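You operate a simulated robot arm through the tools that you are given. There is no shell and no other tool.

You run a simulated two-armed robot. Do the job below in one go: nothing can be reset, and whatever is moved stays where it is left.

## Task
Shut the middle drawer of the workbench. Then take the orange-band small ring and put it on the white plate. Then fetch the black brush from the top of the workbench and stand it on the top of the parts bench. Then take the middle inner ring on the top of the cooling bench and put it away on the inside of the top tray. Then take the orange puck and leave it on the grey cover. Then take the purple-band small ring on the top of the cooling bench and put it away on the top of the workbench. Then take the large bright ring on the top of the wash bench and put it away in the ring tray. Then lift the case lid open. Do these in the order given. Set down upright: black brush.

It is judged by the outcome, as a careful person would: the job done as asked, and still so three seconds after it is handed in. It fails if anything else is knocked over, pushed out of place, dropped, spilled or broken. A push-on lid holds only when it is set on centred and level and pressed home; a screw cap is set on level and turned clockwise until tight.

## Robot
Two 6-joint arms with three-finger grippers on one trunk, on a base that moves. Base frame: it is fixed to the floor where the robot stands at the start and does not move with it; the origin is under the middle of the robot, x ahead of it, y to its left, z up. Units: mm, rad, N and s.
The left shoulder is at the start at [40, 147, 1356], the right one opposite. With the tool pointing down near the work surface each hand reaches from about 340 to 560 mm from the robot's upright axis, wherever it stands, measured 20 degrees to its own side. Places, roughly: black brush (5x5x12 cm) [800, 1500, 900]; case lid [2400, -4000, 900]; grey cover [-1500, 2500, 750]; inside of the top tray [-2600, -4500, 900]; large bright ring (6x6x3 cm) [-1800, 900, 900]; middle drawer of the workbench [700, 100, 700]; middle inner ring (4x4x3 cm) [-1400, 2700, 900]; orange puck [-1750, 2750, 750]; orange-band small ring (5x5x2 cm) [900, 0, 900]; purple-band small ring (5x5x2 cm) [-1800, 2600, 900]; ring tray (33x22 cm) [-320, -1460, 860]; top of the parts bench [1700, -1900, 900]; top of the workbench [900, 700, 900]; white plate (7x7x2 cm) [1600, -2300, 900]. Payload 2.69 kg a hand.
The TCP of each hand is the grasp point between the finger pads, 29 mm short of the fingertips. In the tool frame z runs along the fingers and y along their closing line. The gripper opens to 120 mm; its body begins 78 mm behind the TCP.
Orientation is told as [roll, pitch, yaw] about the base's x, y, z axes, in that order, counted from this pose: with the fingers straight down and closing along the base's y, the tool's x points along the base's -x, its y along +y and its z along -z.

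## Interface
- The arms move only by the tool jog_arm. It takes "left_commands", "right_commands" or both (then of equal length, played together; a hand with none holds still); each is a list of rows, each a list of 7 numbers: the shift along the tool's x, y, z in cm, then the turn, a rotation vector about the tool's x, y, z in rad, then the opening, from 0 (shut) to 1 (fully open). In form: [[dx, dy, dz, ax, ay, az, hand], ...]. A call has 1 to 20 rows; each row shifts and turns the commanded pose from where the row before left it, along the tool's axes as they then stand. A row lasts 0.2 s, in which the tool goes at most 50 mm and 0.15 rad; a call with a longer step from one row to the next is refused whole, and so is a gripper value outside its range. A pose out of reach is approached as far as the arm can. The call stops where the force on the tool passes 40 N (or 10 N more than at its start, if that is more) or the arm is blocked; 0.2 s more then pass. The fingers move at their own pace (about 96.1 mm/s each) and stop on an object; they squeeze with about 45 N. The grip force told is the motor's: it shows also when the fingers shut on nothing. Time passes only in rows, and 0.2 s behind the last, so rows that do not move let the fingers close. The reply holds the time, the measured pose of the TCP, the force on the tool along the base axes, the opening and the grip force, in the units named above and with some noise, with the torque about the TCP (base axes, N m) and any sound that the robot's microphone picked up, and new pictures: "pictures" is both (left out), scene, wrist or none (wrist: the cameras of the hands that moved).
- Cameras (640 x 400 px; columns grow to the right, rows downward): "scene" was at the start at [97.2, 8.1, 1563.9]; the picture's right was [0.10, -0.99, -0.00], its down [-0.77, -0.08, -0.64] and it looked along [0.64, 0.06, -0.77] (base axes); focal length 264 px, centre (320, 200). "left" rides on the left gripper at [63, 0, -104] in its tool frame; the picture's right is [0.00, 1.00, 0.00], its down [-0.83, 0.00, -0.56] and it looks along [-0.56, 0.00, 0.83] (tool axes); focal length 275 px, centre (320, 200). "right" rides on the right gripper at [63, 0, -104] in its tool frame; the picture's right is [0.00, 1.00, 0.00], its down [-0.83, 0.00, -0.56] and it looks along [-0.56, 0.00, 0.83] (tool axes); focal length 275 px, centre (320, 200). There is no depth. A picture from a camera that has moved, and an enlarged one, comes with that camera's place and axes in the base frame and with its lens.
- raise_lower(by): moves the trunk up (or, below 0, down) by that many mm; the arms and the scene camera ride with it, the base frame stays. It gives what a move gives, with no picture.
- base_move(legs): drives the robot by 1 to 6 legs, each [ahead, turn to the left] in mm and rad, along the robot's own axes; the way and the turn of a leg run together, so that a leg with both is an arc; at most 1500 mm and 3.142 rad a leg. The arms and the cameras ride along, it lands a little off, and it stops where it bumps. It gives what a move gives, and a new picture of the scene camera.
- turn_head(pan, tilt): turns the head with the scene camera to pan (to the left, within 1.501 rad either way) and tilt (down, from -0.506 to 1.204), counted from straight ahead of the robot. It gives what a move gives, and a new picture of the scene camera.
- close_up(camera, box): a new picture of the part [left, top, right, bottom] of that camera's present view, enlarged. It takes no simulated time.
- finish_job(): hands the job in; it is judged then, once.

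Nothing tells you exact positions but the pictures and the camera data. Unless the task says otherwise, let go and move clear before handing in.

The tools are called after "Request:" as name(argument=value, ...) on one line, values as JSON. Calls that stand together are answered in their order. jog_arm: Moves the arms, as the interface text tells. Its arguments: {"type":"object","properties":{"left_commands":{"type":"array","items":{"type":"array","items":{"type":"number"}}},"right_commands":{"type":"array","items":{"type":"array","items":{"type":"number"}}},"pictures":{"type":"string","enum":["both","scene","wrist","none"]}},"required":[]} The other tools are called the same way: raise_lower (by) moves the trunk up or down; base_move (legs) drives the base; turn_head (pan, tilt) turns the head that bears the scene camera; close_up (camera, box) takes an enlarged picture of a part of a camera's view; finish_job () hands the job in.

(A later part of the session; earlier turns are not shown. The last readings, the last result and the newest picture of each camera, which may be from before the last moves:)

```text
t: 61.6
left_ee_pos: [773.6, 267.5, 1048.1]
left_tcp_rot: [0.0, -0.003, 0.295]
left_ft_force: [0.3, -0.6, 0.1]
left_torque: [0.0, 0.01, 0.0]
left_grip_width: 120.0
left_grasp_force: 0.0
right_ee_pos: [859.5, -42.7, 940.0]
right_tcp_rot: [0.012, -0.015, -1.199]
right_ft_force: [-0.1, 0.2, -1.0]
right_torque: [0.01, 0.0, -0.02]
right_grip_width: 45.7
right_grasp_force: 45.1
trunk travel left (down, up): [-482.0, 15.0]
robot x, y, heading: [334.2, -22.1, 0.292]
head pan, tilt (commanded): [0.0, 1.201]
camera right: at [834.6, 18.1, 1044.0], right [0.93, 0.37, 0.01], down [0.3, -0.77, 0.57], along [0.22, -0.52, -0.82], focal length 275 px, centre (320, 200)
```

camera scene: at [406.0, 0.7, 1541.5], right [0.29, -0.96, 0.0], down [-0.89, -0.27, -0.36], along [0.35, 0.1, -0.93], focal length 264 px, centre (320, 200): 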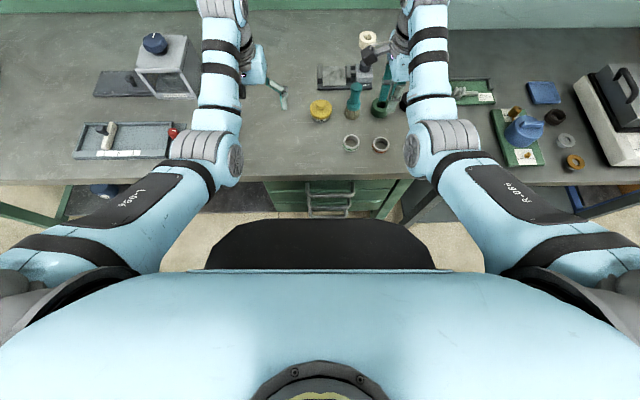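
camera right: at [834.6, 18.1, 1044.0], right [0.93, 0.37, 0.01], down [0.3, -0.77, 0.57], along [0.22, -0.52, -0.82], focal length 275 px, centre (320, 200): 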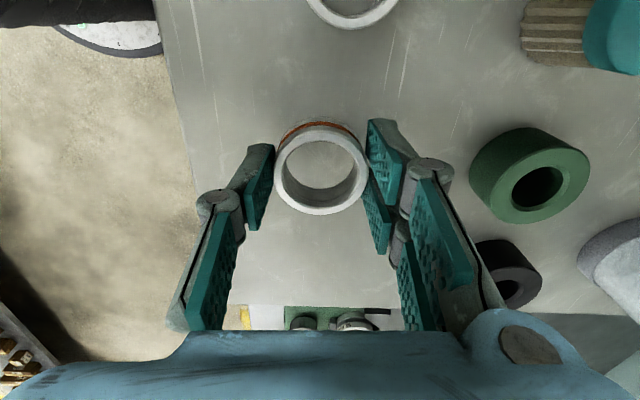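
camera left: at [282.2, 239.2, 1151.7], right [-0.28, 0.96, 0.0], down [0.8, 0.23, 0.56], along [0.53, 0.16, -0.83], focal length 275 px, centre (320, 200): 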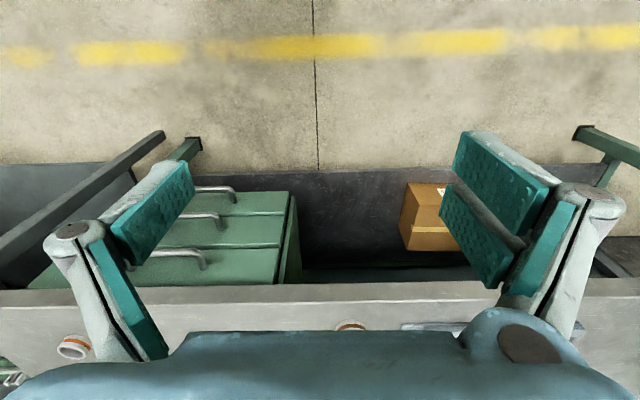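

The ring is held firmly at 45.7 mm. I'll lift it, back away from the bench, and turn to look along the aisle toward the parts bench.

Request:
jog_arm(right_commands=[[0, 0, -3, 0, 0, 0, 0], [0, 0, -3, 0, 0, 0, 0], [0, 0, -3, 0, 0, 0, 0], [0, 0, -3, 0, 0, 0, 0], [0, 0, -2, 0, 0, 0, 0]], pictures="none")

Request:
base_move(legs=[[-270, 0]])

Request:
turn_head(pan=-1.4, tilt=0.45)

Request:
close_up(camera="scene", box=[100, 80, 420, 280])

```text
t: 62.8
left_ee_pos: [774.7, 268.1, 1048.4]
left_tcp_rot: [-0.003, 0.0, 0.294]
left_ft_force: [-0.1, 0.2, 0.4]
left_torque: [-0.01, 0.0, 0.02]
left_grip_width: 120.1
left_grasp_force: 0.0
right_ee_pos: [881.1, -31.2, 1063.9]
right_tcp_rot: [0.013, -0.012, -1.2]
right_ft_force: [0.9, 0.3, -0.7]
right_torque: [0.0, 0.0, -0.02]
right_grip_width: 45.9
right_grasp_force: 44.8
right hand out of reach, approached as far as the arm can: row 4, 5
trunk travel left (down, up): [-482.0, 15.0]
robot x, y, heading: [336.2, -23.2, 0.295]
head pan, tilt (commanded): [0.0, 1.201]
```

```text
t: 64.8
left_ee_pos: [518.5, 191.8, 1045.5]
left_tcp_rot: [0.0, 0.0, 0.297]
left_ft_force: [-0.3, 0.4, -0.6]
left_torque: [0.0, 0.01, 0.0]
left_grip_width: 119.7
left_grasp_force: 0.1
right_ee_pos: [625.8, -107.6, 1062.5]
right_tcp_rot: [0.009, -0.011, -1.197]
right_ft_force: [0.4, 0.8, -0.9]
right_torque: [-0.04, 0.01, 0.03]
right_grip_width: 45.7
right_grasp_force: 44.7
trunk travel left (down, up): [-482.0, 15.0]
robot x, y, heading: [75.8, -96.1, 0.296]
head pan, tilt (commanded): [0.0, 1.201]
camera scene: at [153.2, -76.4, 1541.2], right [0.29, -0.96, 0.0], down [-0.89, -0.27, -0.36], along [0.34, 0.1, -0.93], focal length 264 px, centre (320, 200)
```

scene: 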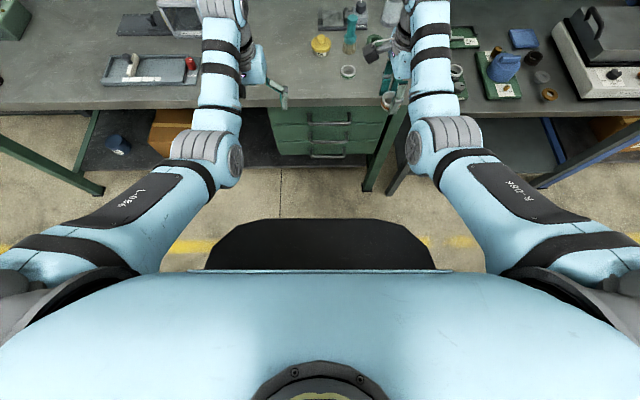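

```text
t: 66.3
left_ee_pos: [515.4, 189.3, 1048.0]
left_tcp_rot: [-0.003, -0.002, 0.297]
left_ft_force: [-0.3, 0.5, 0.3]
left_torque: [0.01, -0.03, -0.01]
left_grip_width: 119.9
left_grasp_force: 0.1
right_ee_pos: [621.7, -108.8, 1064.0]
right_tcp_rot: [0.011, -0.013, -1.199]
right_ft_force: [0.2, 0.3, -0.5]
right_torque: [0.02, 0.0, -0.01]
right_grip_width: 45.5
right_grasp_force: 44.5
trunk travel left (down, up): [-482.0, 15.0]
robot x, y, heading: [74.1, -97.3, 0.297]
head pan, tilt (commanded): [-1.4, 0.45]
camera scene: at [136.6, -176.1, 1599.6], right [-0.89, -0.45, 0.0], down [-0.2, 0.39, -0.9], along [0.41, -0.8, -0.44], focal length 264 px, centre (320, 200)
```

scene: 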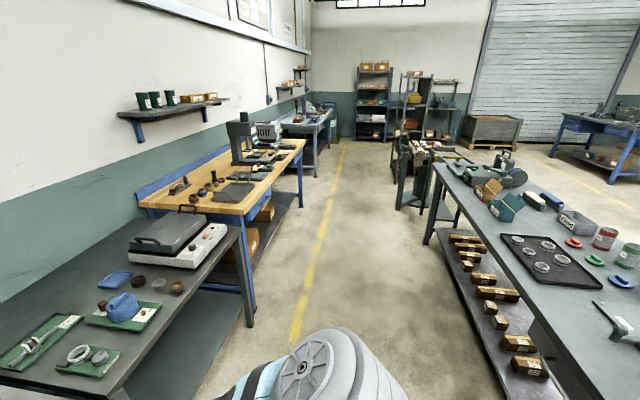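

```text
2.00 times, centred on (260, 180) of scene
camera zoom: at [136.6, -176.1, 1599.6], right [-0.89, -0.45, 0.0], down [-0.2, 0.39, -0.9], along [0.41, -0.8, -0.44], focal length 529 px, centre (440, 240)
```

zoom: 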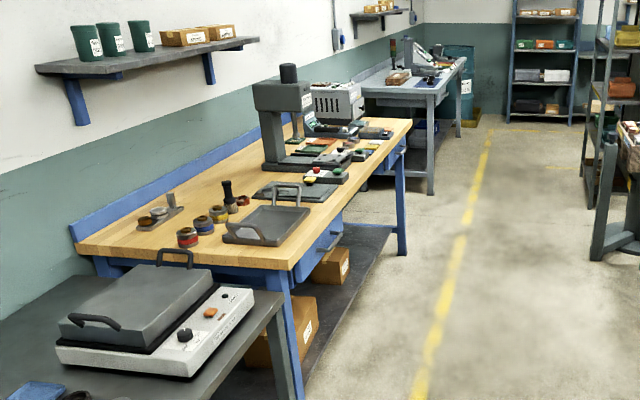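

The parts bench with the wooden top is further down the aisle on the left. I'll turn right along the aisle, drive partway, and look for the white plate.

Request:
base_move(legs=[[0, -1.571], [1500, 0]])

Request:
turn_head(pan=0.9, tilt=0.5)

Request:
close_up(camera="scene", box=[160, 80, 480, 280])

```text
t: 77.5
left_ee_pos: [826.2, -1967.4, 1049.1]
left_tcp_rot: [0.0, -0.005, -1.26]
left_ft_force: [-0.6, -0.2, -0.3]
left_torque: [-0.04, -0.01, 0.03]
left_grip_width: 120.4
left_grasp_force: 0.1
right_ee_pos: [529.6, -2078.0, 1064.3]
right_tcp_rot: [0.014, -0.011, -2.752]
right_ft_force: [-0.1, -0.5, -1.1]
right_torque: [-0.02, 0.0, 0.01]
right_grip_width: 45.7
right_grasp_force: 44.7
trunk travel left (down, up): [-482.0, 15.0]
robot x, y, heading: [528.8, -1532.3, -1.255]
head pan, tilt (commanded): [-1.4, 0.45]
camera scene: at [453.8, -1593.1, 1599.7], right [-0.46, 0.89, 0.0], down [0.39, 0.2, -0.9], along [-0.8, -0.42, -0.44], focal length 264 px, centre (320, 200)
```

scene: 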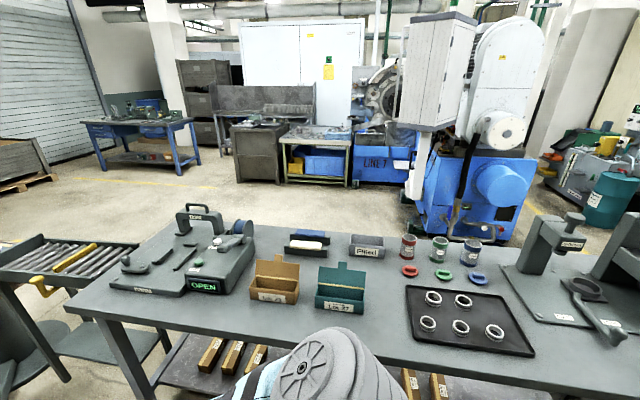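

```text
t: 79.7
left_ee_pos: [825.9, -1967.0, 1049.5]
left_tcp_rot: [-0.002, -0.004, -1.259]
left_ft_force: [-0.4, 0.3, -0.1]
left_torque: [0.02, 0.02, 0.0]
left_grip_width: 120.0
left_grasp_force: 0.0
right_ee_pos: [529.3, -2078.5, 1064.3]
right_tcp_rot: [0.013, -0.011, -2.752]
right_ft_force: [-0.5, 0.5, -0.3]
right_torque: [0.0, 0.02, -0.02]
right_grip_width: 45.7
right_grasp_force: 45.6
trunk travel left (down, up): [-482.0, 15.0]
robot x, y, heading: [527.3, -1531.0, -1.26]
head pan, tilt (commanded): [0.901, 0.499]
camera scene: at [620.8, -1583.4, 1595.2], right [-0.35, -0.94, 0.0], down [-0.45, 0.17, -0.88], along [0.82, -0.31, -0.48], focal length 264 px, centre (320, 200)
```

scene: 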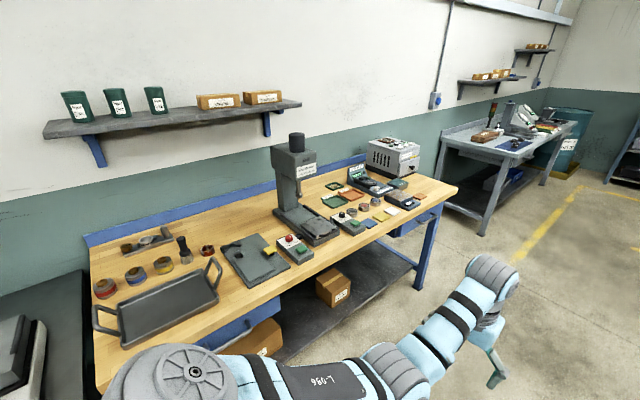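

```text
2.00 times, centred on (320, 180) of scene
camera zoom: at [620.8, -1583.4, 1595.2], right [-0.35, -0.94, 0.0], down [-0.45, 0.17, -0.88], along [0.82, -0.31, -0.48], focal length 529 px, centre (320, 240)
```

zoom: 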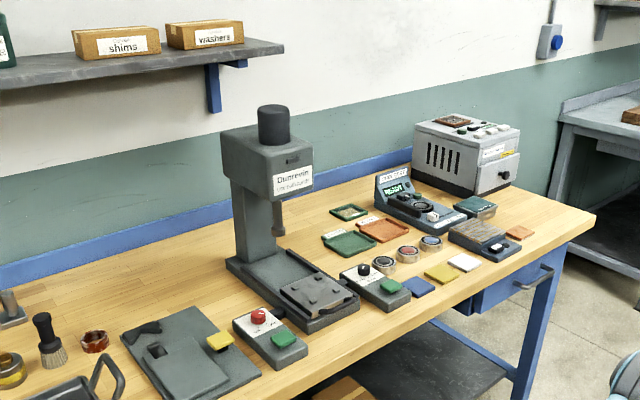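

The white plate is the square one at about (1598, −2348) on the parts bench, beside the yellow, blue and orange ones. I'll drive further down the aisle and turn to face it.

Request:
base_move(legs=[[0, -0.02], [915, 0], [0, 1.56]])

Request:
turn_head(pan=-0.1, tilt=0.7)

Request:
close_up(camera="right", box=[0, 0, 640, 400])

```text
t: 88.6
left_ee_pos: [1237.0, -2123.9, 1047.9]
left_tcp_rot: [0.001, -0.002, 0.284]
left_ft_force: [-0.5, -0.4, -0.5]
left_torque: [0.01, -0.01, 0.03]
left_grip_width: 120.2
left_grasp_force: 0.1
right_ee_pos: [1341.0, -2423.9, 1063.5]
right_tcp_rot: [0.011, -0.013, -1.207]
right_ft_force: [-0.4, 0.2, -1.0]
right_torque: [0.04, -0.03, -0.01]
right_grip_width: 46.0
right_grasp_force: 45.3
trunk travel left (down, up): [-482.0, 15.0]
robot x, y, heading: [794.8, -2410.6, 0.284]
head pan, tilt (commanded): [0.901, 0.499]
camera scene: at [848.2, -2319.5, 1595.2], right [0.93, -0.38, 0.0], down [-0.18, -0.44, -0.88], along [0.33, 0.81, -0.48], focal length 264 px, centre (320, 200)
```

scene: 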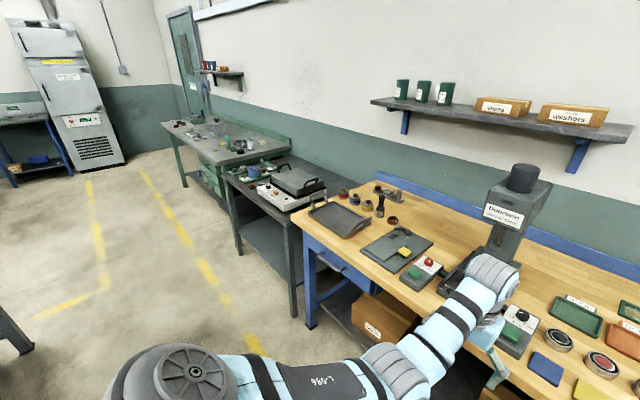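

```text
t: 89.9
left_ee_pos: [1234.8, -2124.1, 1049.3]
left_tcp_rot: [-0.001, -0.003, 0.285]
left_ft_force: [0.4, -0.7, -0.2]
left_torque: [-0.01, 0.03, -0.03]
left_grip_width: 119.9
left_grasp_force: 0.0
right_ee_pos: [1339.8, -2423.1, 1063.6]
right_tcp_rot: [0.011, -0.013, -1.207]
right_ft_force: [-0.2, -0.1, -0.4]
right_torque: [0.03, -0.01, 0.01]
right_grip_width: 45.4
right_grasp_force: 44.7
trunk travel left (down, up): [-482.0, 15.0]
robot x, y, heading: [793.6, -2407.8, 0.284]
head pan, tilt (commanded): [-0.099, 0.7]
camera scene: at [897.3, -2387.7, 1577.5], right [0.18, -0.98, 0.0], down [-0.63, -0.12, -0.76], along [0.75, 0.14, -0.64], focal length 264 px, centre (320, 200)
```

scene: 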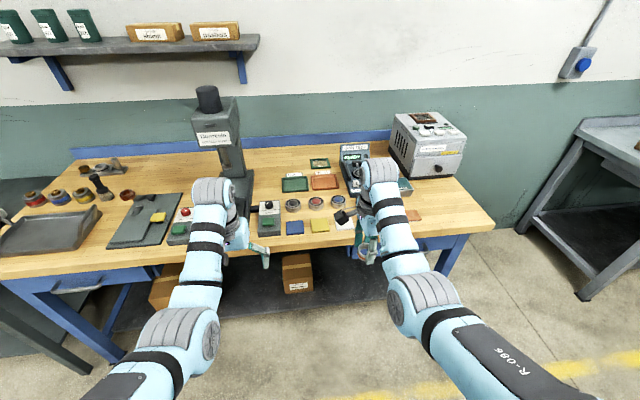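

```text
1.00 times, centred on (320, 200) of right (not enlarged: the box is as wide or as high as the picture)
camera zoom: at [1316.5, -2363.0, 1167.6], right [0.93, 0.36, 0.01], down [0.29, -0.77, 0.57], along [0.21, -0.53, -0.82], focal length 275 px, centre (320, 200)
```

zoom: 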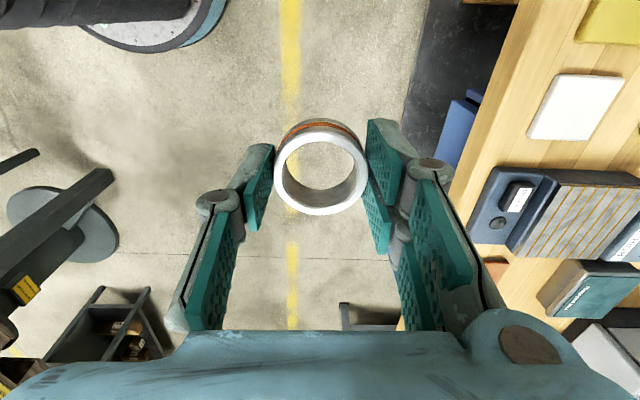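

The plate is at about (1592, −2345). I'll shift the left hand inward so it stays clear of the press, then drive up to the bench.

Request:
jog_arm(left_commands=[[0, -2, 0, 0, 0, 0, 0.3], [0, -2, 0, 0, 0, 0, 0.3], [0, -2, 0, 0, 0, 0, 0.3], [0, -2, 0, 0, 0, 0, 0.3]], pictures="none")

Request:
base_move(legs=[[270, 0]])

Request:
close_up(camera="right", box=[0, 0, 640, 400])

```text
t: 90.9
left_ee_pos: [1260.3, -2201.6, 1049.5]
left_tcp_rot: [0.001, -0.005, 0.285]
left_ft_force: [0.2, -0.6, -0.1]
left_torque: [0.04, -0.02, 0.0]
left_grip_width: 35.8
left_grasp_force: 0.1
right_ee_pos: [1340.8, -2423.1, 1063.7]
right_tcp_rot: [0.012, -0.011, -1.207]
right_ft_force: [0.3, 0.1, -1.6]
right_torque: [0.03, -0.02, 0.01]
right_grip_width: 46.0
right_grasp_force: 45.0
trunk travel left (down, up): [-482.0, 15.0]
robot x, y, heading: [790.1, -2408.9, 0.285]
head pan, tilt (commanded): [-0.099, 0.7]
```

```text
t: 92.8
left_ee_pos: [1515.2, -2127.5, 1050.8]
left_tcp_rot: [-0.002, -0.004, 0.284]
left_ft_force: [-1.1, -0.2, 0.4]
left_torque: [0.03, -0.01, 0.0]
left_grip_width: 35.9
left_grasp_force: 0.1
right_ee_pos: [1595.4, -2351.9, 1065.3]
right_tcp_rot: [0.014, -0.015, -1.209]
right_ft_force: [0.1, 0.1, 0.2]
right_torque: [0.01, -0.04, -0.01]
right_grip_width: 45.7
right_grasp_force: 45.0
trunk travel left (down, up): [-482.0, 15.0]
robot x, y, heading: [1048.4, -2334.7, 0.284]
head pan, tilt (commanded): [-0.099, 0.7]
camera scene: at [1150.2, -2314.1, 1577.8], right [0.18, -0.98, 0.0], down [-0.63, -0.12, -0.77], along [0.75, 0.14, -0.64], focal length 264 px, centre (320, 200)
```

scene: 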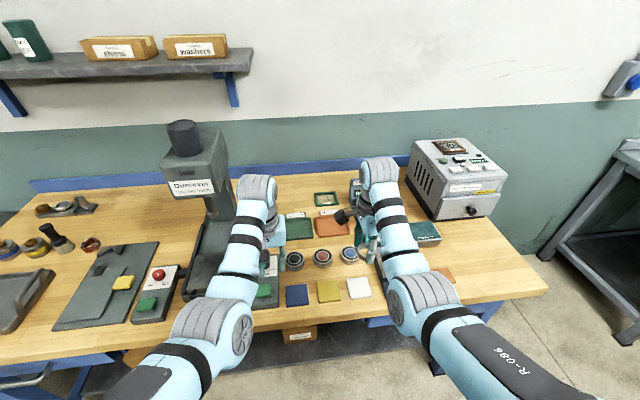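

```text
1.00 times, centred on (320, 200) of right (not enlarged: the box is as wide or as high as the picture)
camera zoom: at [1570.8, -2289.5, 1169.3], right [0.93, 0.36, 0.02], down [0.29, -0.77, 0.57], along [0.21, -0.52, -0.82], focal length 275 px, centre (320, 200)
```

zoom: 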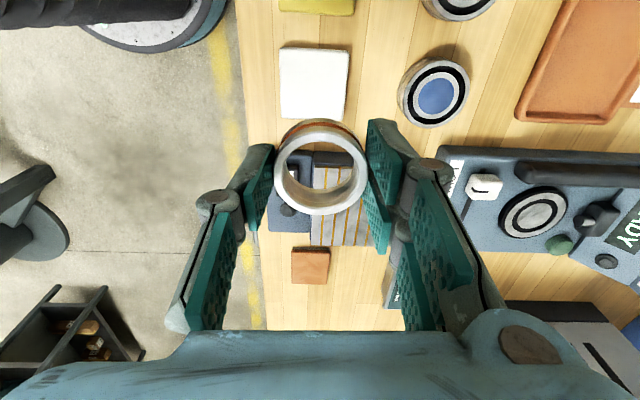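

The plate is at about (1588, −2341) with its top near z=885. I'll centre over it and descend most of the way.

Request:
jog_arm(right_commands=[[0.65, -0.2, 0, 0, 0, 0, 0], [0.65, -0.2, 2, 0, 0, 0, 0], [0, 0, 3, 0, 0, 0, 0], [0, 0, 3, 0, 0, 0, 0], [0, 0, 2.5, 0, 0, 0, 0], [0, 0, 0, 0, 0, 0, 0]], pictures="wrist")

```text
t: 94.2
left_ee_pos: [1517.7, -2125.8, 1048.6]
left_tcp_rot: [-0.001, -0.002, 0.284]
left_ft_force: [0.4, 0.3, 1.1]
left_torque: [0.01, 0.03, -0.01]
left_grip_width: 36.1
left_grasp_force: 0.0
right_ee_pos: [1591.2, -2340.1, 957.6]
right_tcp_rot: [0.012, -0.016, -1.21]
right_ft_force: [0.3, -0.2, -0.9]
right_torque: [-0.01, -0.03, -0.03]
right_grip_width: 45.4
right_grasp_force: 44.7
trunk travel left (down, up): [-482.0, 15.0]
robot x, y, heading: [1049.3, -2338.8, 0.285]
head pan, tilt (commanded): [-0.099, 0.7]
camera right: at [1567.1, -2278.9, 1062.2], right [0.93, 0.36, 0.01], down [0.29, -0.77, 0.57], along [0.21, -0.53, -0.82], focal length 275 px, centre (320, 200)
```

right: 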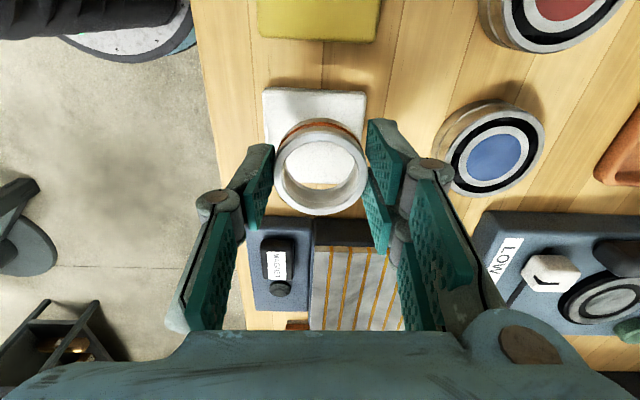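

The ring is well lined up with the plate. I'll descend further and then feel for contact in small steps.

Request:
jog_arm(right_commands=[[-0.3, -0.3, 0, 0, 0, 0, 0], [0, 0, 1.5, 0, 0, 0, 0], [0, 0, 1, 0, 0, 0, 0], [0, 0, 0, 0, 0, 0, 0]], pictures="wrist")

Request:
close_up(camera="right", box=[200, 60, 440, 240])

```text
t: 95.2
left_ee_pos: [1517.7, -2127.3, 1049.5]
left_tcp_rot: [-0.002, -0.004, 0.284]
left_ft_force: [0.2, 0.4, 0.1]
left_torque: [-0.02, -0.01, -0.01]
left_grip_width: 35.9
left_grasp_force: 0.0
right_ee_pos: [1589.4, -2343.5, 933.5]
right_tcp_rot: [0.012, -0.012, -1.21]
right_ft_force: [0.4, -0.4, -1.5]
right_torque: [-0.02, 0.0, -0.04]
right_grip_width: 45.5
right_grasp_force: 45.1
trunk travel left (down, up): [-482.0, 15.0]
robot x, y, heading: [1053.5, -2337.8, 0.283]
head pan, tilt (commanded): [-0.099, 0.7]
camera right: at [1565.9, -2283.0, 1037.5], right [0.93, 0.36, 0.01], down [0.29, -0.77, 0.57], along [0.21, -0.53, -0.82], focal length 275 px, centre (320, 200)
```

right: 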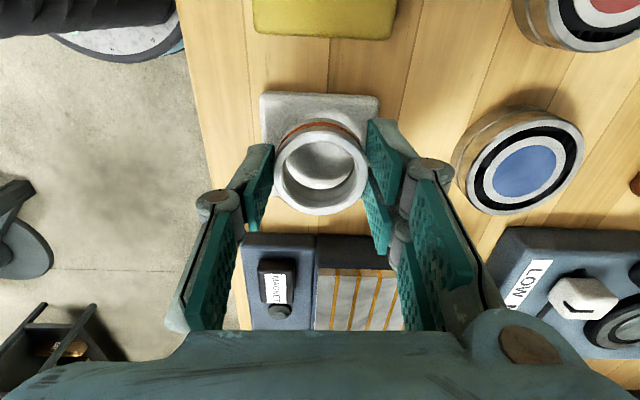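

```text
2.22 times, centred on (320, 150) of right
camera zoom: at [1565.9, -2283.0, 1037.5], right [0.93, 0.36, 0.01], down [0.29, -0.77, 0.57], along [0.21, -0.53, -0.82], focal length 612 px, centre (320, 311)
```

zoom: 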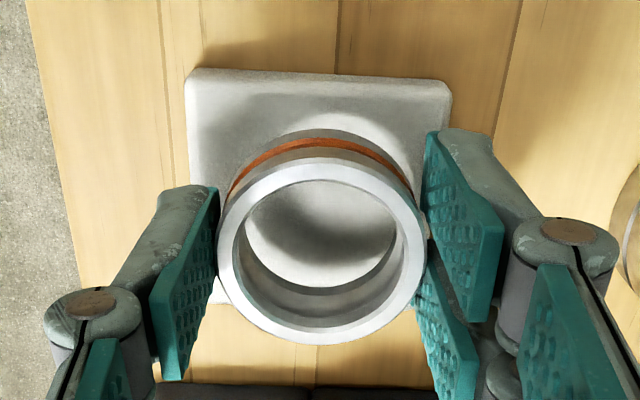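

Ring and plate centres coincide. Going down slowly until contact.

Request:
jog_arm(right_commands=[[0, 0, 0.8, 0, 0, 0, 0], [0, 0, 0.3, 0, 0, 0, 0], [0, 0, 0, 0, 0, 0, 0]], pictures="none")

Request:
jog_arm(right_commands=[[0, 0, 0.2, 0, 0, 0, 0], [0, 0, 0, 0, 0, 0, 0]], pictures="wrist")

```text
t: 96.0
left_ee_pos: [1515.8, -2125.6, 1049.2]
left_tcp_rot: [-0.001, -0.004, 0.286]
left_ft_force: [-0.1, -0.2, -0.8]
left_torque: [0.0, 0.02, 0.0]
left_grip_width: 35.9
left_grasp_force: 0.1
right_ee_pos: [1589.4, -2343.4, 924.2]
right_tcp_rot: [0.018, -0.014, -1.21]
right_ft_force: [2.7, -1.6, 20.5]
right_torque: [-0.15, 0.3, 0.02]
right_grip_width: 45.8
right_grasp_force: 44.5
trunk travel left (down, up): [-482.0, 15.0]
robot x, y, heading: [1050.5, -2332.7, 0.281]
head pan, tilt (commanded): [-0.099, 0.7]
```

```text
t: 96.6
left_ee_pos: [1514.0, -2125.1, 1051.3]
left_tcp_rot: [-0.002, -0.006, 0.285]
left_ft_force: [-0.8, -0.1, 0.7]
left_torque: [-0.01, 0.0, 0.02]
left_grip_width: 35.8
left_grasp_force: 0.1
right_ee_pos: [1589.7, -2343.1, 924.4]
right_tcp_rot: [0.021, -0.015, -1.211]
right_ft_force: [9.4, -0.8, 34.6]
right_torque: [-0.15, -0.16, 0.04]
right_grip_width: 46.0
right_grasp_force: 45.4
trunk travel left (down, up): [-482.0, 15.0]
robot x, y, heading: [1052.6, -2334.1, 0.282]
head pan, tilt (commanded): [-0.099, 0.7]
camera right: at [1564.6, -2282.6, 1027.2], right [0.93, 0.36, 0.02], down [0.28, -0.77, 0.57], along [0.22, -0.52, -0.82], focal length 275 px, centre (320, 200)
```

right: 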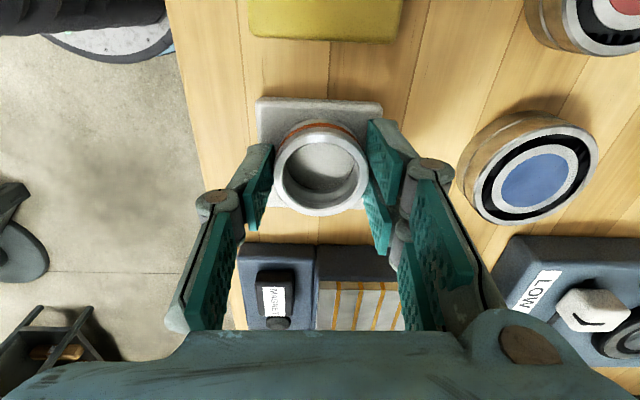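

Contact at about z=924. I'll relieve the downward force a little and then open the fingers.

Request:
jog_arm(right_commands=[[0, 0, -0.3, 0, 0, 0, 0], [0, 0, 0, 0, 0, 0, 0]], pictures="none")

Request:
jog_arm(right_commands=[[0, 0, 0, 0, 0, 0, 0.45], [0, 0, 0, 0, 0, 0, 0.6], [0, 0, 0, 0, 0, 0, 0.65], [0, 0, 0, 0, 0, 0, 0.65]], pictures="wrist")

```text
t: 97.2
left_ee_pos: [1516.6, -2126.4, 1050.4]
left_tcp_rot: [-0.001, -0.006, 0.285]
left_ft_force: [-0.5, -0.1, -0.1]
left_torque: [-0.04, -0.02, 0.0]
left_grip_width: 36.2
left_grasp_force: 0.2
right_ee_pos: [1588.1, -2342.5, 923.7]
right_tcp_rot: [0.01, -0.013, -1.211]
right_ft_force: [5.6, 0.3, 15.7]
right_torque: [-0.18, -0.29, 0.04]
right_grip_width: 45.5
right_grasp_force: 45.2
trunk travel left (down, up): [-482.0, 15.0]
robot x, y, heading: [1052.5, -2333.9, 0.283]
head pan, tilt (commanded): [-0.099, 0.7]
```

```text
t: 98.2
left_ee_pos: [1517.1, -2127.1, 1048.9]
left_tcp_rot: [-0.001, -0.003, 0.284]
left_ft_force: [0.2, 0.1, 0.0]
left_torque: [-0.02, 0.02, -0.04]
left_grip_width: 35.9
left_grasp_force: 0.1
right_ee_pos: [1589.4, -2342.0, 924.0]
right_tcp_rot: [0.011, -0.013, -1.209]
right_ft_force: [0.4, 0.0, 0.3]
right_torque: [-0.02, -0.01, 0.03]
right_grip_width: 78.0
right_grasp_force: 0.1
trunk travel left (down, up): [-482.0, 15.0]
robot x, y, heading: [1051.5, -2336.0, 0.281]
head pan, tilt (commanded): [-0.099, 0.7]
camera right: at [1566.1, -2282.9, 1027.1], right [0.93, 0.36, 0.01], down [0.29, -0.77, 0.57], along [0.21, -0.53, -0.82], focal length 275 px, centre (320, 200)
```

right: 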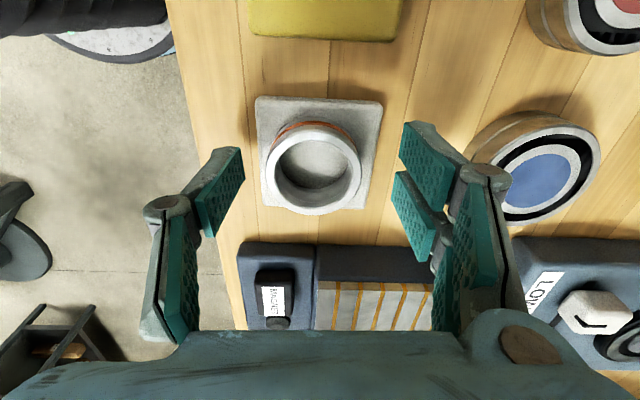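

The ring sits on the white plate. I'll lift the hand straight up, back away, and check the result from the head camera.

Request:
jog_arm(right_commands=[[0, 0, -1, 0, 0, 0, 0.65], [0, 0, -3, 0, 0, 0, 0.65], [0, 0, -3, 0, 0, 0, 0.65], [0, 0, -3, 0, 0, 0, 0.65], [0, 0, -3, 0, 0, 0, 0.65]], pictures="wrist")

Request:
base_move(legs=[[-270, 0]])

Request:
close_up(camera="scene", box=[220, 140, 460, 290])

```text
t: 99.4
left_ee_pos: [1517.9, -2126.9, 1049.4]
left_tcp_rot: [-0.001, -0.003, 0.282]
left_ft_force: [-0.4, -0.4, -0.9]
left_torque: [0.02, -0.01, 0.02]
left_grip_width: 36.2
left_grasp_force: 0.0
right_ee_pos: [1586.7, -2341.5, 1053.3]
right_tcp_rot: [0.012, -0.013, -1.208]
right_ft_force: [0.0, 1.1, -0.2]
right_torque: [-0.02, -0.01, 0.01]
right_grip_width: 77.8
right_grasp_force: 0.1
trunk travel left (down, up): [-482.0, 15.0]
robot x, y, heading: [1050.1, -2334.8, 0.284]
head pan, tilt (commanded): [-0.099, 0.7]
camera right: at [1563.2, -2281.2, 1157.2], right [0.93, 0.36, 0.01], down [0.29, -0.77, 0.57], along [0.21, -0.53, -0.82], focal length 275 px, centre (320, 200)
```

right: 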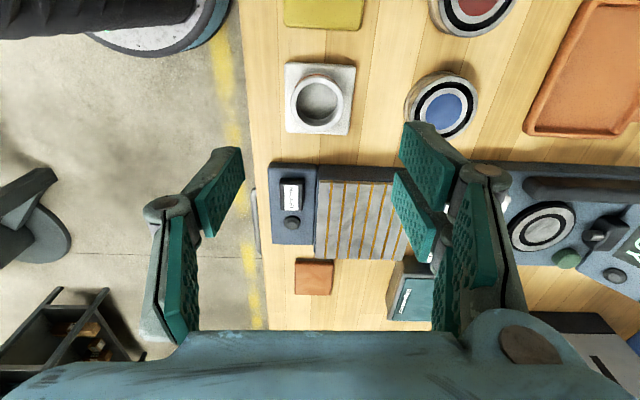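

```text
t: 101.3
left_ee_pos: [1261.1, -2201.2, 1048.8]
left_tcp_rot: [-0.003, -0.003, 0.283]
left_ft_force: [0.9, -0.6, 0.6]
left_torque: [-0.04, 0.03, -0.03]
left_grip_width: 36.1
left_grasp_force: 0.0
right_ee_pos: [1331.3, -2416.4, 1051.2]
right_tcp_rot: [0.009, -0.013, -1.21]
right_ft_force: [0.3, 0.1, 0.6]
right_torque: [0.02, 0.03, -0.04]
right_grip_width: 78.2
right_grasp_force: 0.0
trunk travel left (down, up): [-482.0, 15.0]
robot x, y, heading: [790.9, -2410.8, 0.283]
head pan, tilt (commanded): [-0.099, 0.7]
camera scene: at [900.6, -2386.7, 1577.1], right [0.18, -0.98, 0.0], down [-0.64, -0.12, -0.76], along [0.75, 0.14, -0.65], focal length 264 px, centre (320, 200)
```

scene: 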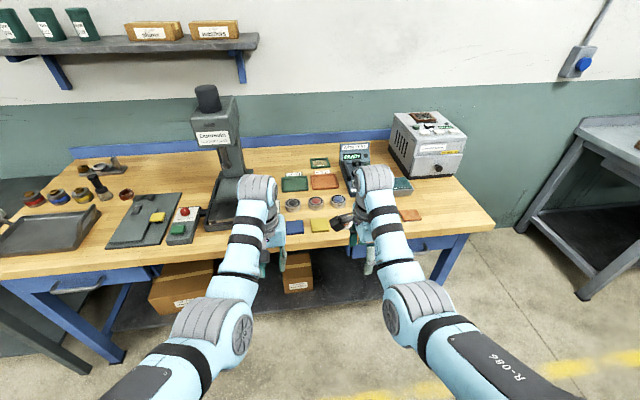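

```text
2.67 times, centred on (340, 215) of scene
camera zoom: at [900.6, -2386.7, 1577.1], right [0.18, -0.98, 0.0], down [-0.64, -0.12, -0.76], along [0.75, 0.14, -0.65], focal length 705 px, centre (267, 160)
```

zoom: 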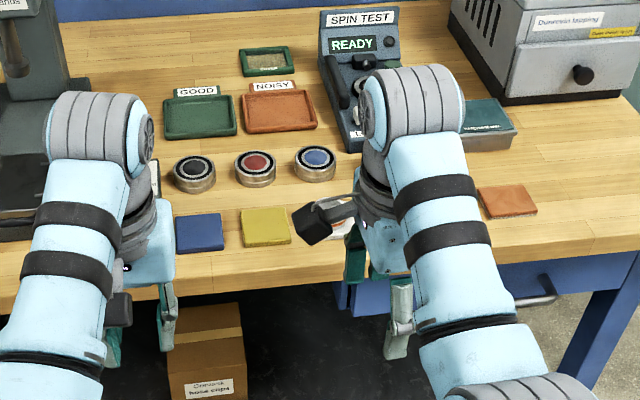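

The ring is on the white plate and nothing else was disturbed. Next is the black brush at the far left of the workbench. I'll turn and drive back along the aisle to look for it.

Request:
base_move(legs=[[0, 1.575], [1500, 0], [1500, 0]])

Request:
turn_head(pan=-0.6, tilt=0.4)

Request:
close_up(camera="scene", box=[240, 120, 560, 320])

```text
t: 119.5
left_ee_pos: [-288.8, 917.6, 1049.2]
left_tcp_rot: [-0.001, -0.004, 1.873]
left_ft_force: [-0.1, -0.1, -0.3]
left_torque: [0.04, 0.02, 0.02]
left_grip_width: 35.8
left_grasp_force: 0.0
right_ee_pos: [-74.4, 990.8, 1052.4]
right_tcp_rot: [0.013, -0.011, 0.377]
right_ft_force: [-0.8, -0.5, 0.4]
right_torque: [0.04, 0.01, -0.01]
right_grip_width: 78.1
right_grasp_force: 0.1
trunk travel left (down, up): [-482.0, 15.0]
robot x, y, heading: [-74.8, 454.4, 1.869]
head pan, tilt (commanded): [-0.099, 0.7]
camera scene: at [-94.6, 557.4, 1577.5], right [0.98, 0.2, 0.0], down [0.13, -0.63, -0.77], along [-0.15, 0.75, -0.64], focal length 264 px, centre (320, 200)
```

scene: 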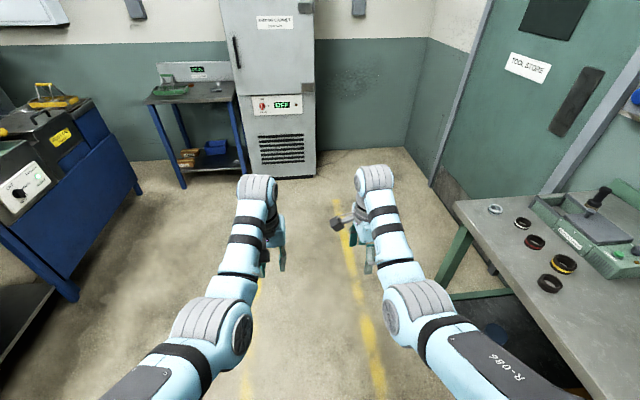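

```text
t: 120.5
left_ee_pos: [-290.1, 918.6, 1049.6]
left_tcp_rot: [-0.002, -0.005, 1.873]
left_ft_force: [-0.6, -0.3, 0.3]
left_torque: [0.03, 0.05, 0.01]
left_grip_width: 36.1
left_grasp_force: 0.0
right_ee_pos: [-74.4, 992.9, 1052.5]
right_tcp_rot: [0.011, -0.011, 0.38]
right_ft_force: [-0.6, 0.0, 0.0]
right_torque: [-0.02, -0.03, 0.0]
right_grip_width: 77.8
right_grasp_force: 0.0
trunk travel left (down, up): [-482.0, 15.0]
robot x, y, heading: [-72.6, 455.3, 1.874]
head pan, tilt (commanded): [-0.6, 0.4]
camera scene: at [-50.8, 563.9, 1604.2], right [0.96, -0.29, 0.0], down [-0.11, -0.37, -0.92], along [0.27, 0.88, -0.39], focal length 264 px, centre (320, 200)
```

scene: 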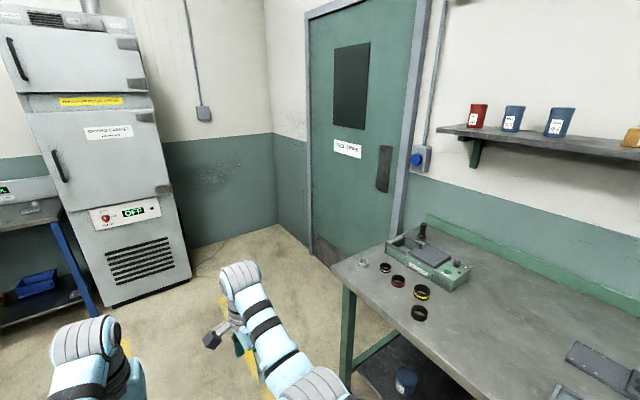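

```text
2.00 times, centred on (400, 220) of scene
camera zoom: at [-50.8, 563.9, 1604.2], right [0.96, -0.29, 0.0], down [-0.11, -0.37, -0.92], along [0.27, 0.88, -0.39], focal length 529 px, centre (160, 160)
```

zoom: 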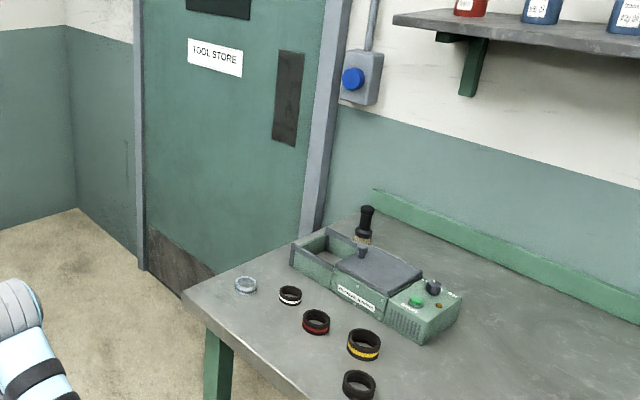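

I see a black-handled brush standing behind the green instrument near the workbench's left end. I'll zoom in further.

Request:
close_up(camera="scene", box=[370, 210, 490, 300])

```text
4.44 times, centred on (430, 255) of scene
camera zoom: at [-50.8, 563.9, 1604.2], right [0.96, -0.29, 0.0], down [-0.11, -0.37, -0.92], along [0.27, 0.88, -0.39], focal length 1175 px, centre (-169, -44)
```

zoom: 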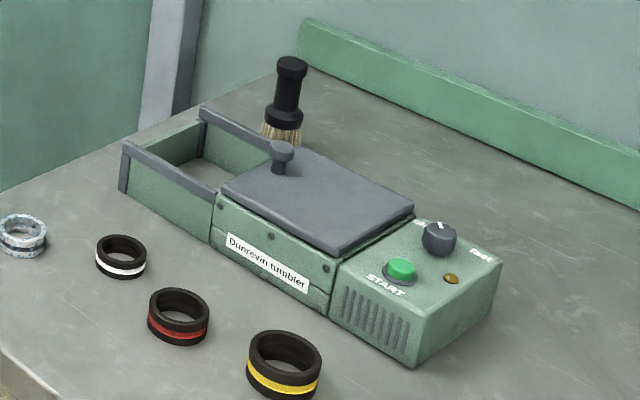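

The black brush stands on its bristles behind the tumbler, at about (770, 1505). That's only reachable from the bench's left end. I'll drive past the bench, back in toward the wall side, and face the bench end so my left arm can reach it.

Request:
base_move(legs=[[0, -0.01], [1500, 0], [90, 0], [0, 1.571]])

Request:
turn_head(pan=1.4, tilt=0.5)

Request:
turn_head(pan=0.0, tilt=0.4)

```text
t: 132.8
left_ee_pos: [-1009.9, 1725.6, 1049.4]
left_tcp_rot: [-0.001, -0.004, -2.787]
left_ft_force: [0.3, -0.7, 0.5]
left_torque: [-0.04, -0.01, 0.0]
left_grip_width: 35.8
left_grasp_force: 0.0
right_ee_pos: [-1096.6, 1935.0, 1053.3]
right_tcp_rot: [0.013, -0.012, 2.004]
right_ft_force: [0.2, -0.1, -0.5]
right_torque: [-0.01, 0.03, 0.03]
right_grip_width: 77.9
right_grasp_force: 0.1
trunk travel left (down, up): [-482.0, 15.0]
robot x, y, heading: [-560.3, 1968.3, -2.789]
head pan, tilt (commanded): [-0.6, 0.4]
camera scene: at [-668.1, 1981.8, 1604.3], right [0.24, 0.97, 0.0], down [0.38, -0.1, -0.92], along [-0.89, 0.23, -0.39], focal length 264 px, centre (320, 200)
```

scene: 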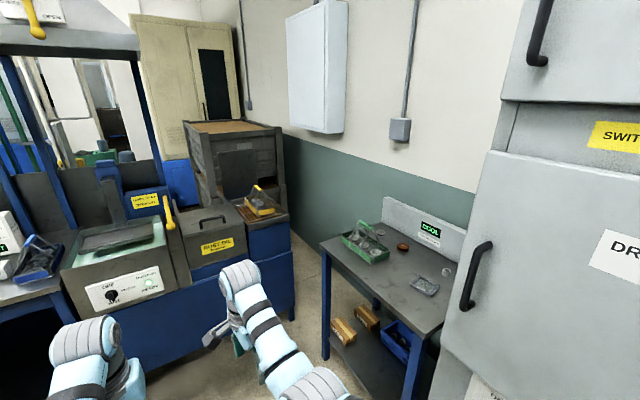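

```text
t: 134.7
left_ee_pos: [-1009.8, 1725.8, 1050.6]
left_tcp_rot: [-0.003, -0.002, -2.789]
left_ft_force: [0.1, 0.0, 0.1]
left_torque: [0.01, 0.0, -0.01]
left_grip_width: 36.2
left_grasp_force: 0.0
right_ee_pos: [-1095.1, 1933.7, 1053.9]
right_tcp_rot: [0.012, -0.013, 2.003]
right_ft_force: [0.8, -0.2, 0.0]
right_torque: [-0.03, 0.0, 0.0]
right_grip_width: 78.1
right_grasp_force: 0.0
trunk travel left (down, up): [-482.0, 15.0]
robot x, y, heading: [-561.5, 1962.7, -2.786]
head pan, tilt (commanded): [1.4, 0.499]
camera scene: at [-561.7, 1869.1, 1595.2], right [-0.98, -0.18, 0.0], down [-0.09, 0.47, -0.88], along [0.16, -0.86, -0.48], focal length 264 px, centre (320, 200)
```

scene: 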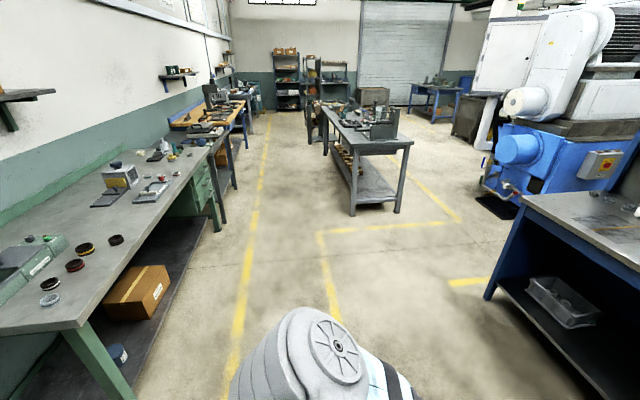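

```text
t: 136.2
left_ee_pos: [-1011.3, 1724.5, 1049.7]
left_tcp_rot: [-0.003, -0.003, -2.787]
left_ft_force: [0.0, -0.1, 0.3]
left_torque: [0.02, -0.03, -0.01]
left_grip_width: 36.1
left_grasp_force: 0.2
right_ee_pos: [-1094.6, 1934.9, 1053.1]
right_tcp_rot: [0.012, -0.012, 2.002]
right_ft_force: [0.3, -0.1, 0.1]
right_torque: [0.01, -0.02, 0.01]
right_grip_width: 78.1
right_grasp_force: 0.1
trunk travel left (down, up): [-482.0, 15.0]
robot x, y, heading: [-559.7, 1964.3, -2.788]
head pan, tilt (commanded): [0.0, 0.4]
camera scene: at [-665.0, 1926.5, 1604.3], right [-0.35, 0.94, 0.0], down [0.37, 0.13, -0.92], along [-0.86, -0.32, -0.39], focal length 264 px, centre (320, 200)
```

scene: 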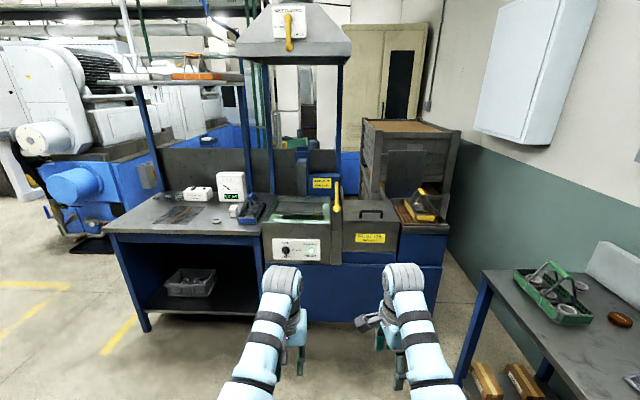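

The floor behind me toward the door is clear. I'll back up toward the wall side, then turn left to face the bench end.

Request:
base_move(legs=[[0, -0.06], [-800, 0], [0, 1.571]])

Request:
turn_head(pan=0.2, tilt=0.6)

Request:
close_up(camera="scene", box=[160, 60, 480, 260])

```text
t: 144.8
left_ee_pos: [420.9, 1733.3, 1049.2]
left_tcp_rot: [-0.002, -0.004, -1.27]
left_ft_force: [0.0, -0.6, 0.3]
left_torque: [0.01, -0.05, -0.01]
left_grip_width: 35.9
left_grasp_force: 0.1
right_ee_pos: [207.4, 1660.1, 1052.7]
right_tcp_rot: [0.012, -0.013, -2.765]
right_ft_force: [-0.1, 0.6, 0.6]
right_torque: [0.02, -0.01, -0.01]
right_grip_width: 78.0
right_grasp_force: 0.0
trunk travel left (down, up): [-482.0, 15.0]
robot x, y, heading: [206.7, 2199.6, -1.275]
head pan, tilt (commanded): [0.0, 0.4]
camera scene: at [239.4, 2088.7, 1604.3], right [-0.96, -0.29, 0.0], down [-0.11, 0.37, -0.92], along [0.27, -0.88, -0.39], focal length 264 px, centre (320, 200)
```

scene: 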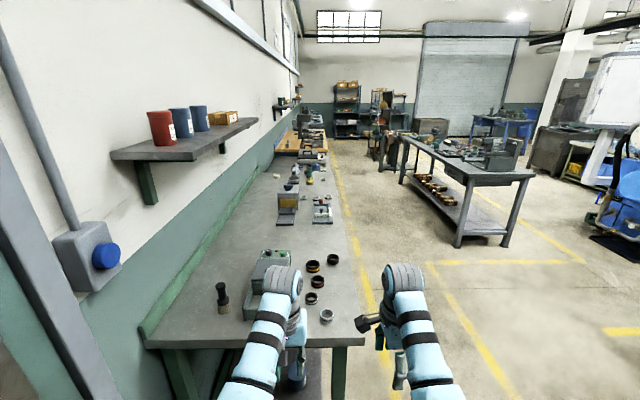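

```text
t: 145.5
left_ee_pos: [421.9, 1734.5, 1048.3]
left_tcp_rot: [-0.001, -0.004, -1.269]
left_ft_force: [-1.2, -0.9, 1.0]
left_torque: [-0.03, -0.02, -0.01]
left_grip_width: 36.3
left_grasp_force: 0.1
right_ee_pos: [207.4, 1661.0, 1053.1]
right_tcp_rot: [0.012, -0.014, -2.764]
right_ft_force: [0.5, 0.2, 0.6]
right_torque: [-0.03, 0.03, 0.0]
right_grip_width: 78.0
right_grasp_force: 0.0
trunk travel left (down, up): [-482.0, 15.0]
robot x, y, heading: [206.4, 2195.0, -1.267]
head pan, tilt (commanded): [0.201, 0.6]
camera scene: at [254.9, 2099.7, 1586.1], right [-0.88, -0.48, 0.0], down [-0.27, 0.5, -0.83], along [0.4, -0.72, -0.56], focal length 264 px, centre (320, 200)
```

scene: 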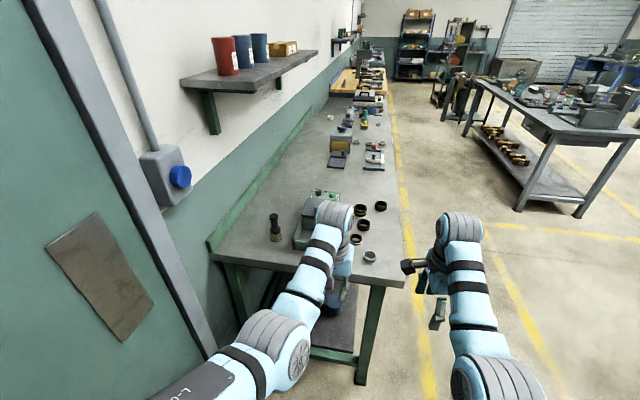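

```text
2.00 times, centred on (320, 160) of scene
camera zoom: at [254.9, 2099.7, 1586.1], right [-0.88, -0.48, 0.0], down [-0.27, 0.5, -0.83], along [0.4, -0.72, -0.56], focal length 529 px, centre (320, 280)
```

zoom: 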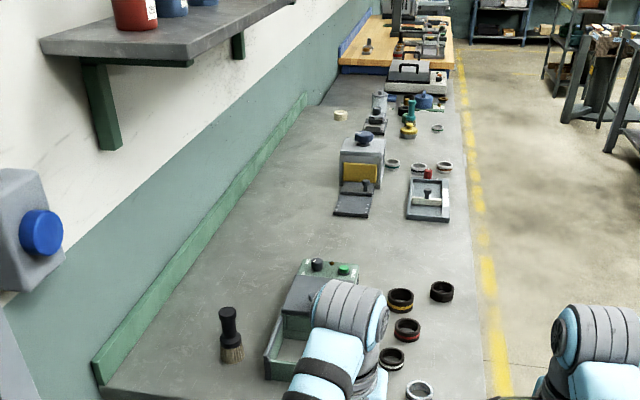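

The brush is at about (767, 1513), its top near z=1000, 130 mm in from the bench end. I'll raise the left hand and edge toward the bench end with a small left shift.

Request:
jog_arm(left_commands=[[0, 2, -2, 0, 0, 0, 0.3], [0, 2, -2, 0, 0, 0, 0.3], [0, 2, -2, 0, 0, 0, 0.65], [0, 2, 0, 0, 0, 0, 0.65]], pictures="none")

Request:
base_move(legs=[[0, 0.314], [325, 0], [0, -0.324]])

Request:
close_up(camera="left", box=[0, 0, 640, 400])

```text
t: 146.5
left_ee_pos: [501.5, 1729.5, 1095.4]
left_tcp_rot: [-0.003, -0.003, -1.272]
left_ft_force: [0.2, -0.5, 1.3]
left_torque: [-0.02, 0.0, 0.01]
left_grip_width: 78.1
left_grasp_force: 0.1
left hand out of reach, approached as far as the arm can: row 2, 3
right_ee_pos: [207.4, 1660.7, 1052.8]
right_tcp_rot: [0.013, -0.014, -2.763]
right_ft_force: [-0.5, 0.0, 0.1]
right_torque: [0.0, 0.03, -0.05]
right_grip_width: 77.7
right_grasp_force: 0.1
trunk travel left (down, up): [-482.0, 15.0]
robot x, y, heading: [206.5, 2200.3, -1.272]
head pan, tilt (commanded): [0.201, 0.6]
```

```text
t: 150.7
left_ee_pos: [685.4, 1461.0, 1094.0]
left_tcp_rot: [-0.002, -0.003, -1.276]
left_ft_force: [-0.1, -0.4, 0.8]
left_torque: [0.01, 0.02, -0.01]
left_grip_width: 77.7
left_grasp_force: 0.1
right_ee_pos: [391.1, 1394.9, 1054.0]
right_tcp_rot: [0.013, -0.014, -2.767]
right_ft_force: [1.0, 0.4, -0.1]
right_torque: [0.01, -0.03, -0.01]
right_grip_width: 77.9
right_grasp_force: 0.1
trunk travel left (down, up): [-482.0, 15.0]
robot x, y, heading: [393.6, 1928.6, -1.281]
head pan, tilt (commanded): [0.201, 0.6]
camera scene: at [443.1, 1834.1, 1586.0], right [-0.88, -0.47, 0.0], down [-0.27, 0.5, -0.82], along [0.39, -0.73, -0.57], focal length 264 px, centre (320, 200)
```

scene: 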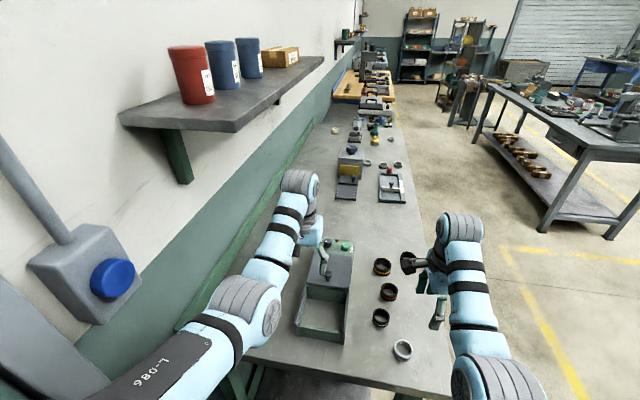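

```text
1.00 times, centred on (320, 200) of left (not enlarged: the box is as wide or as high as the picture)
camera zoom: at [669.8, 1521.5, 1198.8], right [0.96, 0.28, 0.0], down [0.24, -0.79, 0.56], along [0.16, -0.54, -0.83], focal length 275 px, centre (320, 200)
```

zoom: 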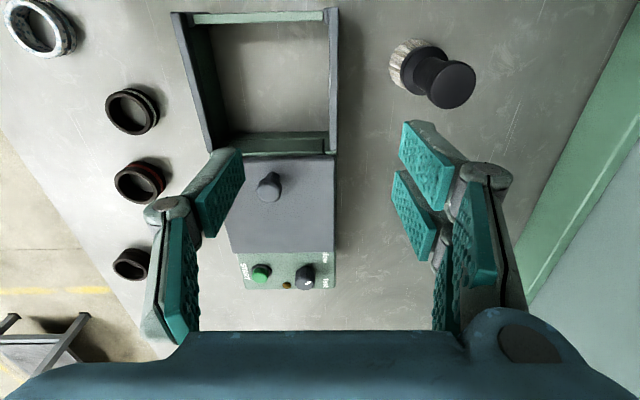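

The brush is upright at about (769, 1510). A wall shelf overhead sits at about z=1440, so I'll lower the hand slightly first and then slide sideways over the brush.

Request:
jog_arm(left_commands=[[0, 0, 1.7, 0, 0, 0, 0.65], [0, 0, 1.7, 0, 0, 0, 0.65], [0.57, 2.36, 0, 0, 0, 0, 0.65], [0.57, 2.36, 0, 0, 0, 0, 0.65], [0.56, 2.35, 0, 0, 0, 0, 0.65], [0.56, 2.35, 0, 0, 0, 0, 0.65], [0, 0, 0, 0, 0, 0, 0.65]])

```text
t: 152.3
left_ee_pos: [771.7, 1504.5, 1056.5]
left_tcp_rot: [-0.002, -0.004, -1.277]
left_ft_force: [-0.4, -0.3, 1.0]
left_torque: [-0.04, 0.01, 0.0]
left_grip_width: 78.4
left_grasp_force: 0.0
left hand out of reach, approached as far as the arm can: row 5, 6
right_ee_pos: [391.8, 1395.5, 1053.3]
right_tcp_rot: [0.012, -0.013, -2.77]
right_ft_force: [-0.1, -1.1, 0.0]
right_torque: [0.02, -0.01, 0.0]
right_grip_width: 77.8
right_grasp_force: 0.0
trunk travel left (down, up): [-482.0, 15.0]
robot x, y, heading: [389.3, 1932.4, -1.276]
head pan, tilt (commanded): [0.201, 0.6]
camera scene: at [441.2, 1834.7, 1586.1], right [-0.88, -0.47, 0.0], down [-0.27, 0.5, -0.82], along [0.39, -0.73, -0.57], focal length 264 px, centre (320, 200)
camera left: at [754.7, 1564.8, 1161.1], right [0.96, 0.28, 0.0], down [0.24, -0.79, 0.56], along [0.16, -0.54, -0.83], focal length 275 px, centre (320, 200)
```

scene: 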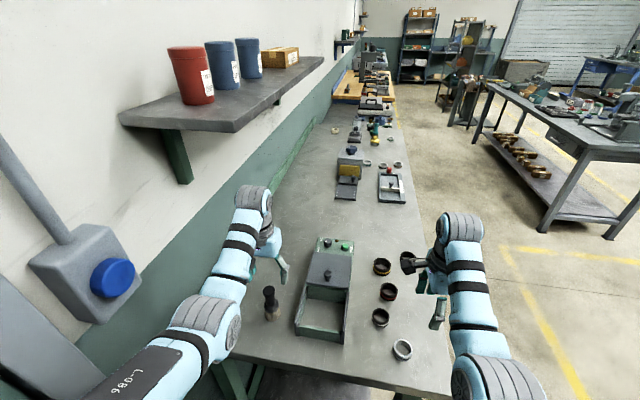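
left: 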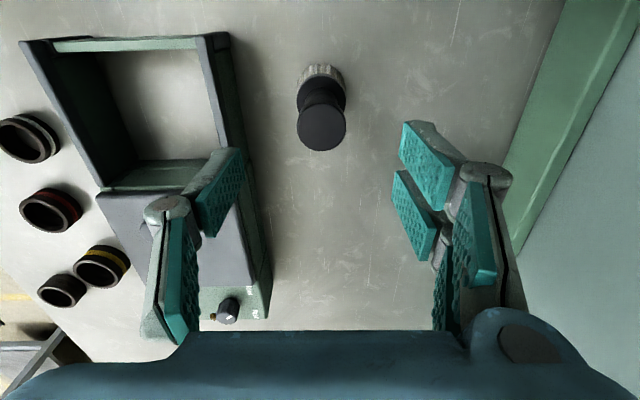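

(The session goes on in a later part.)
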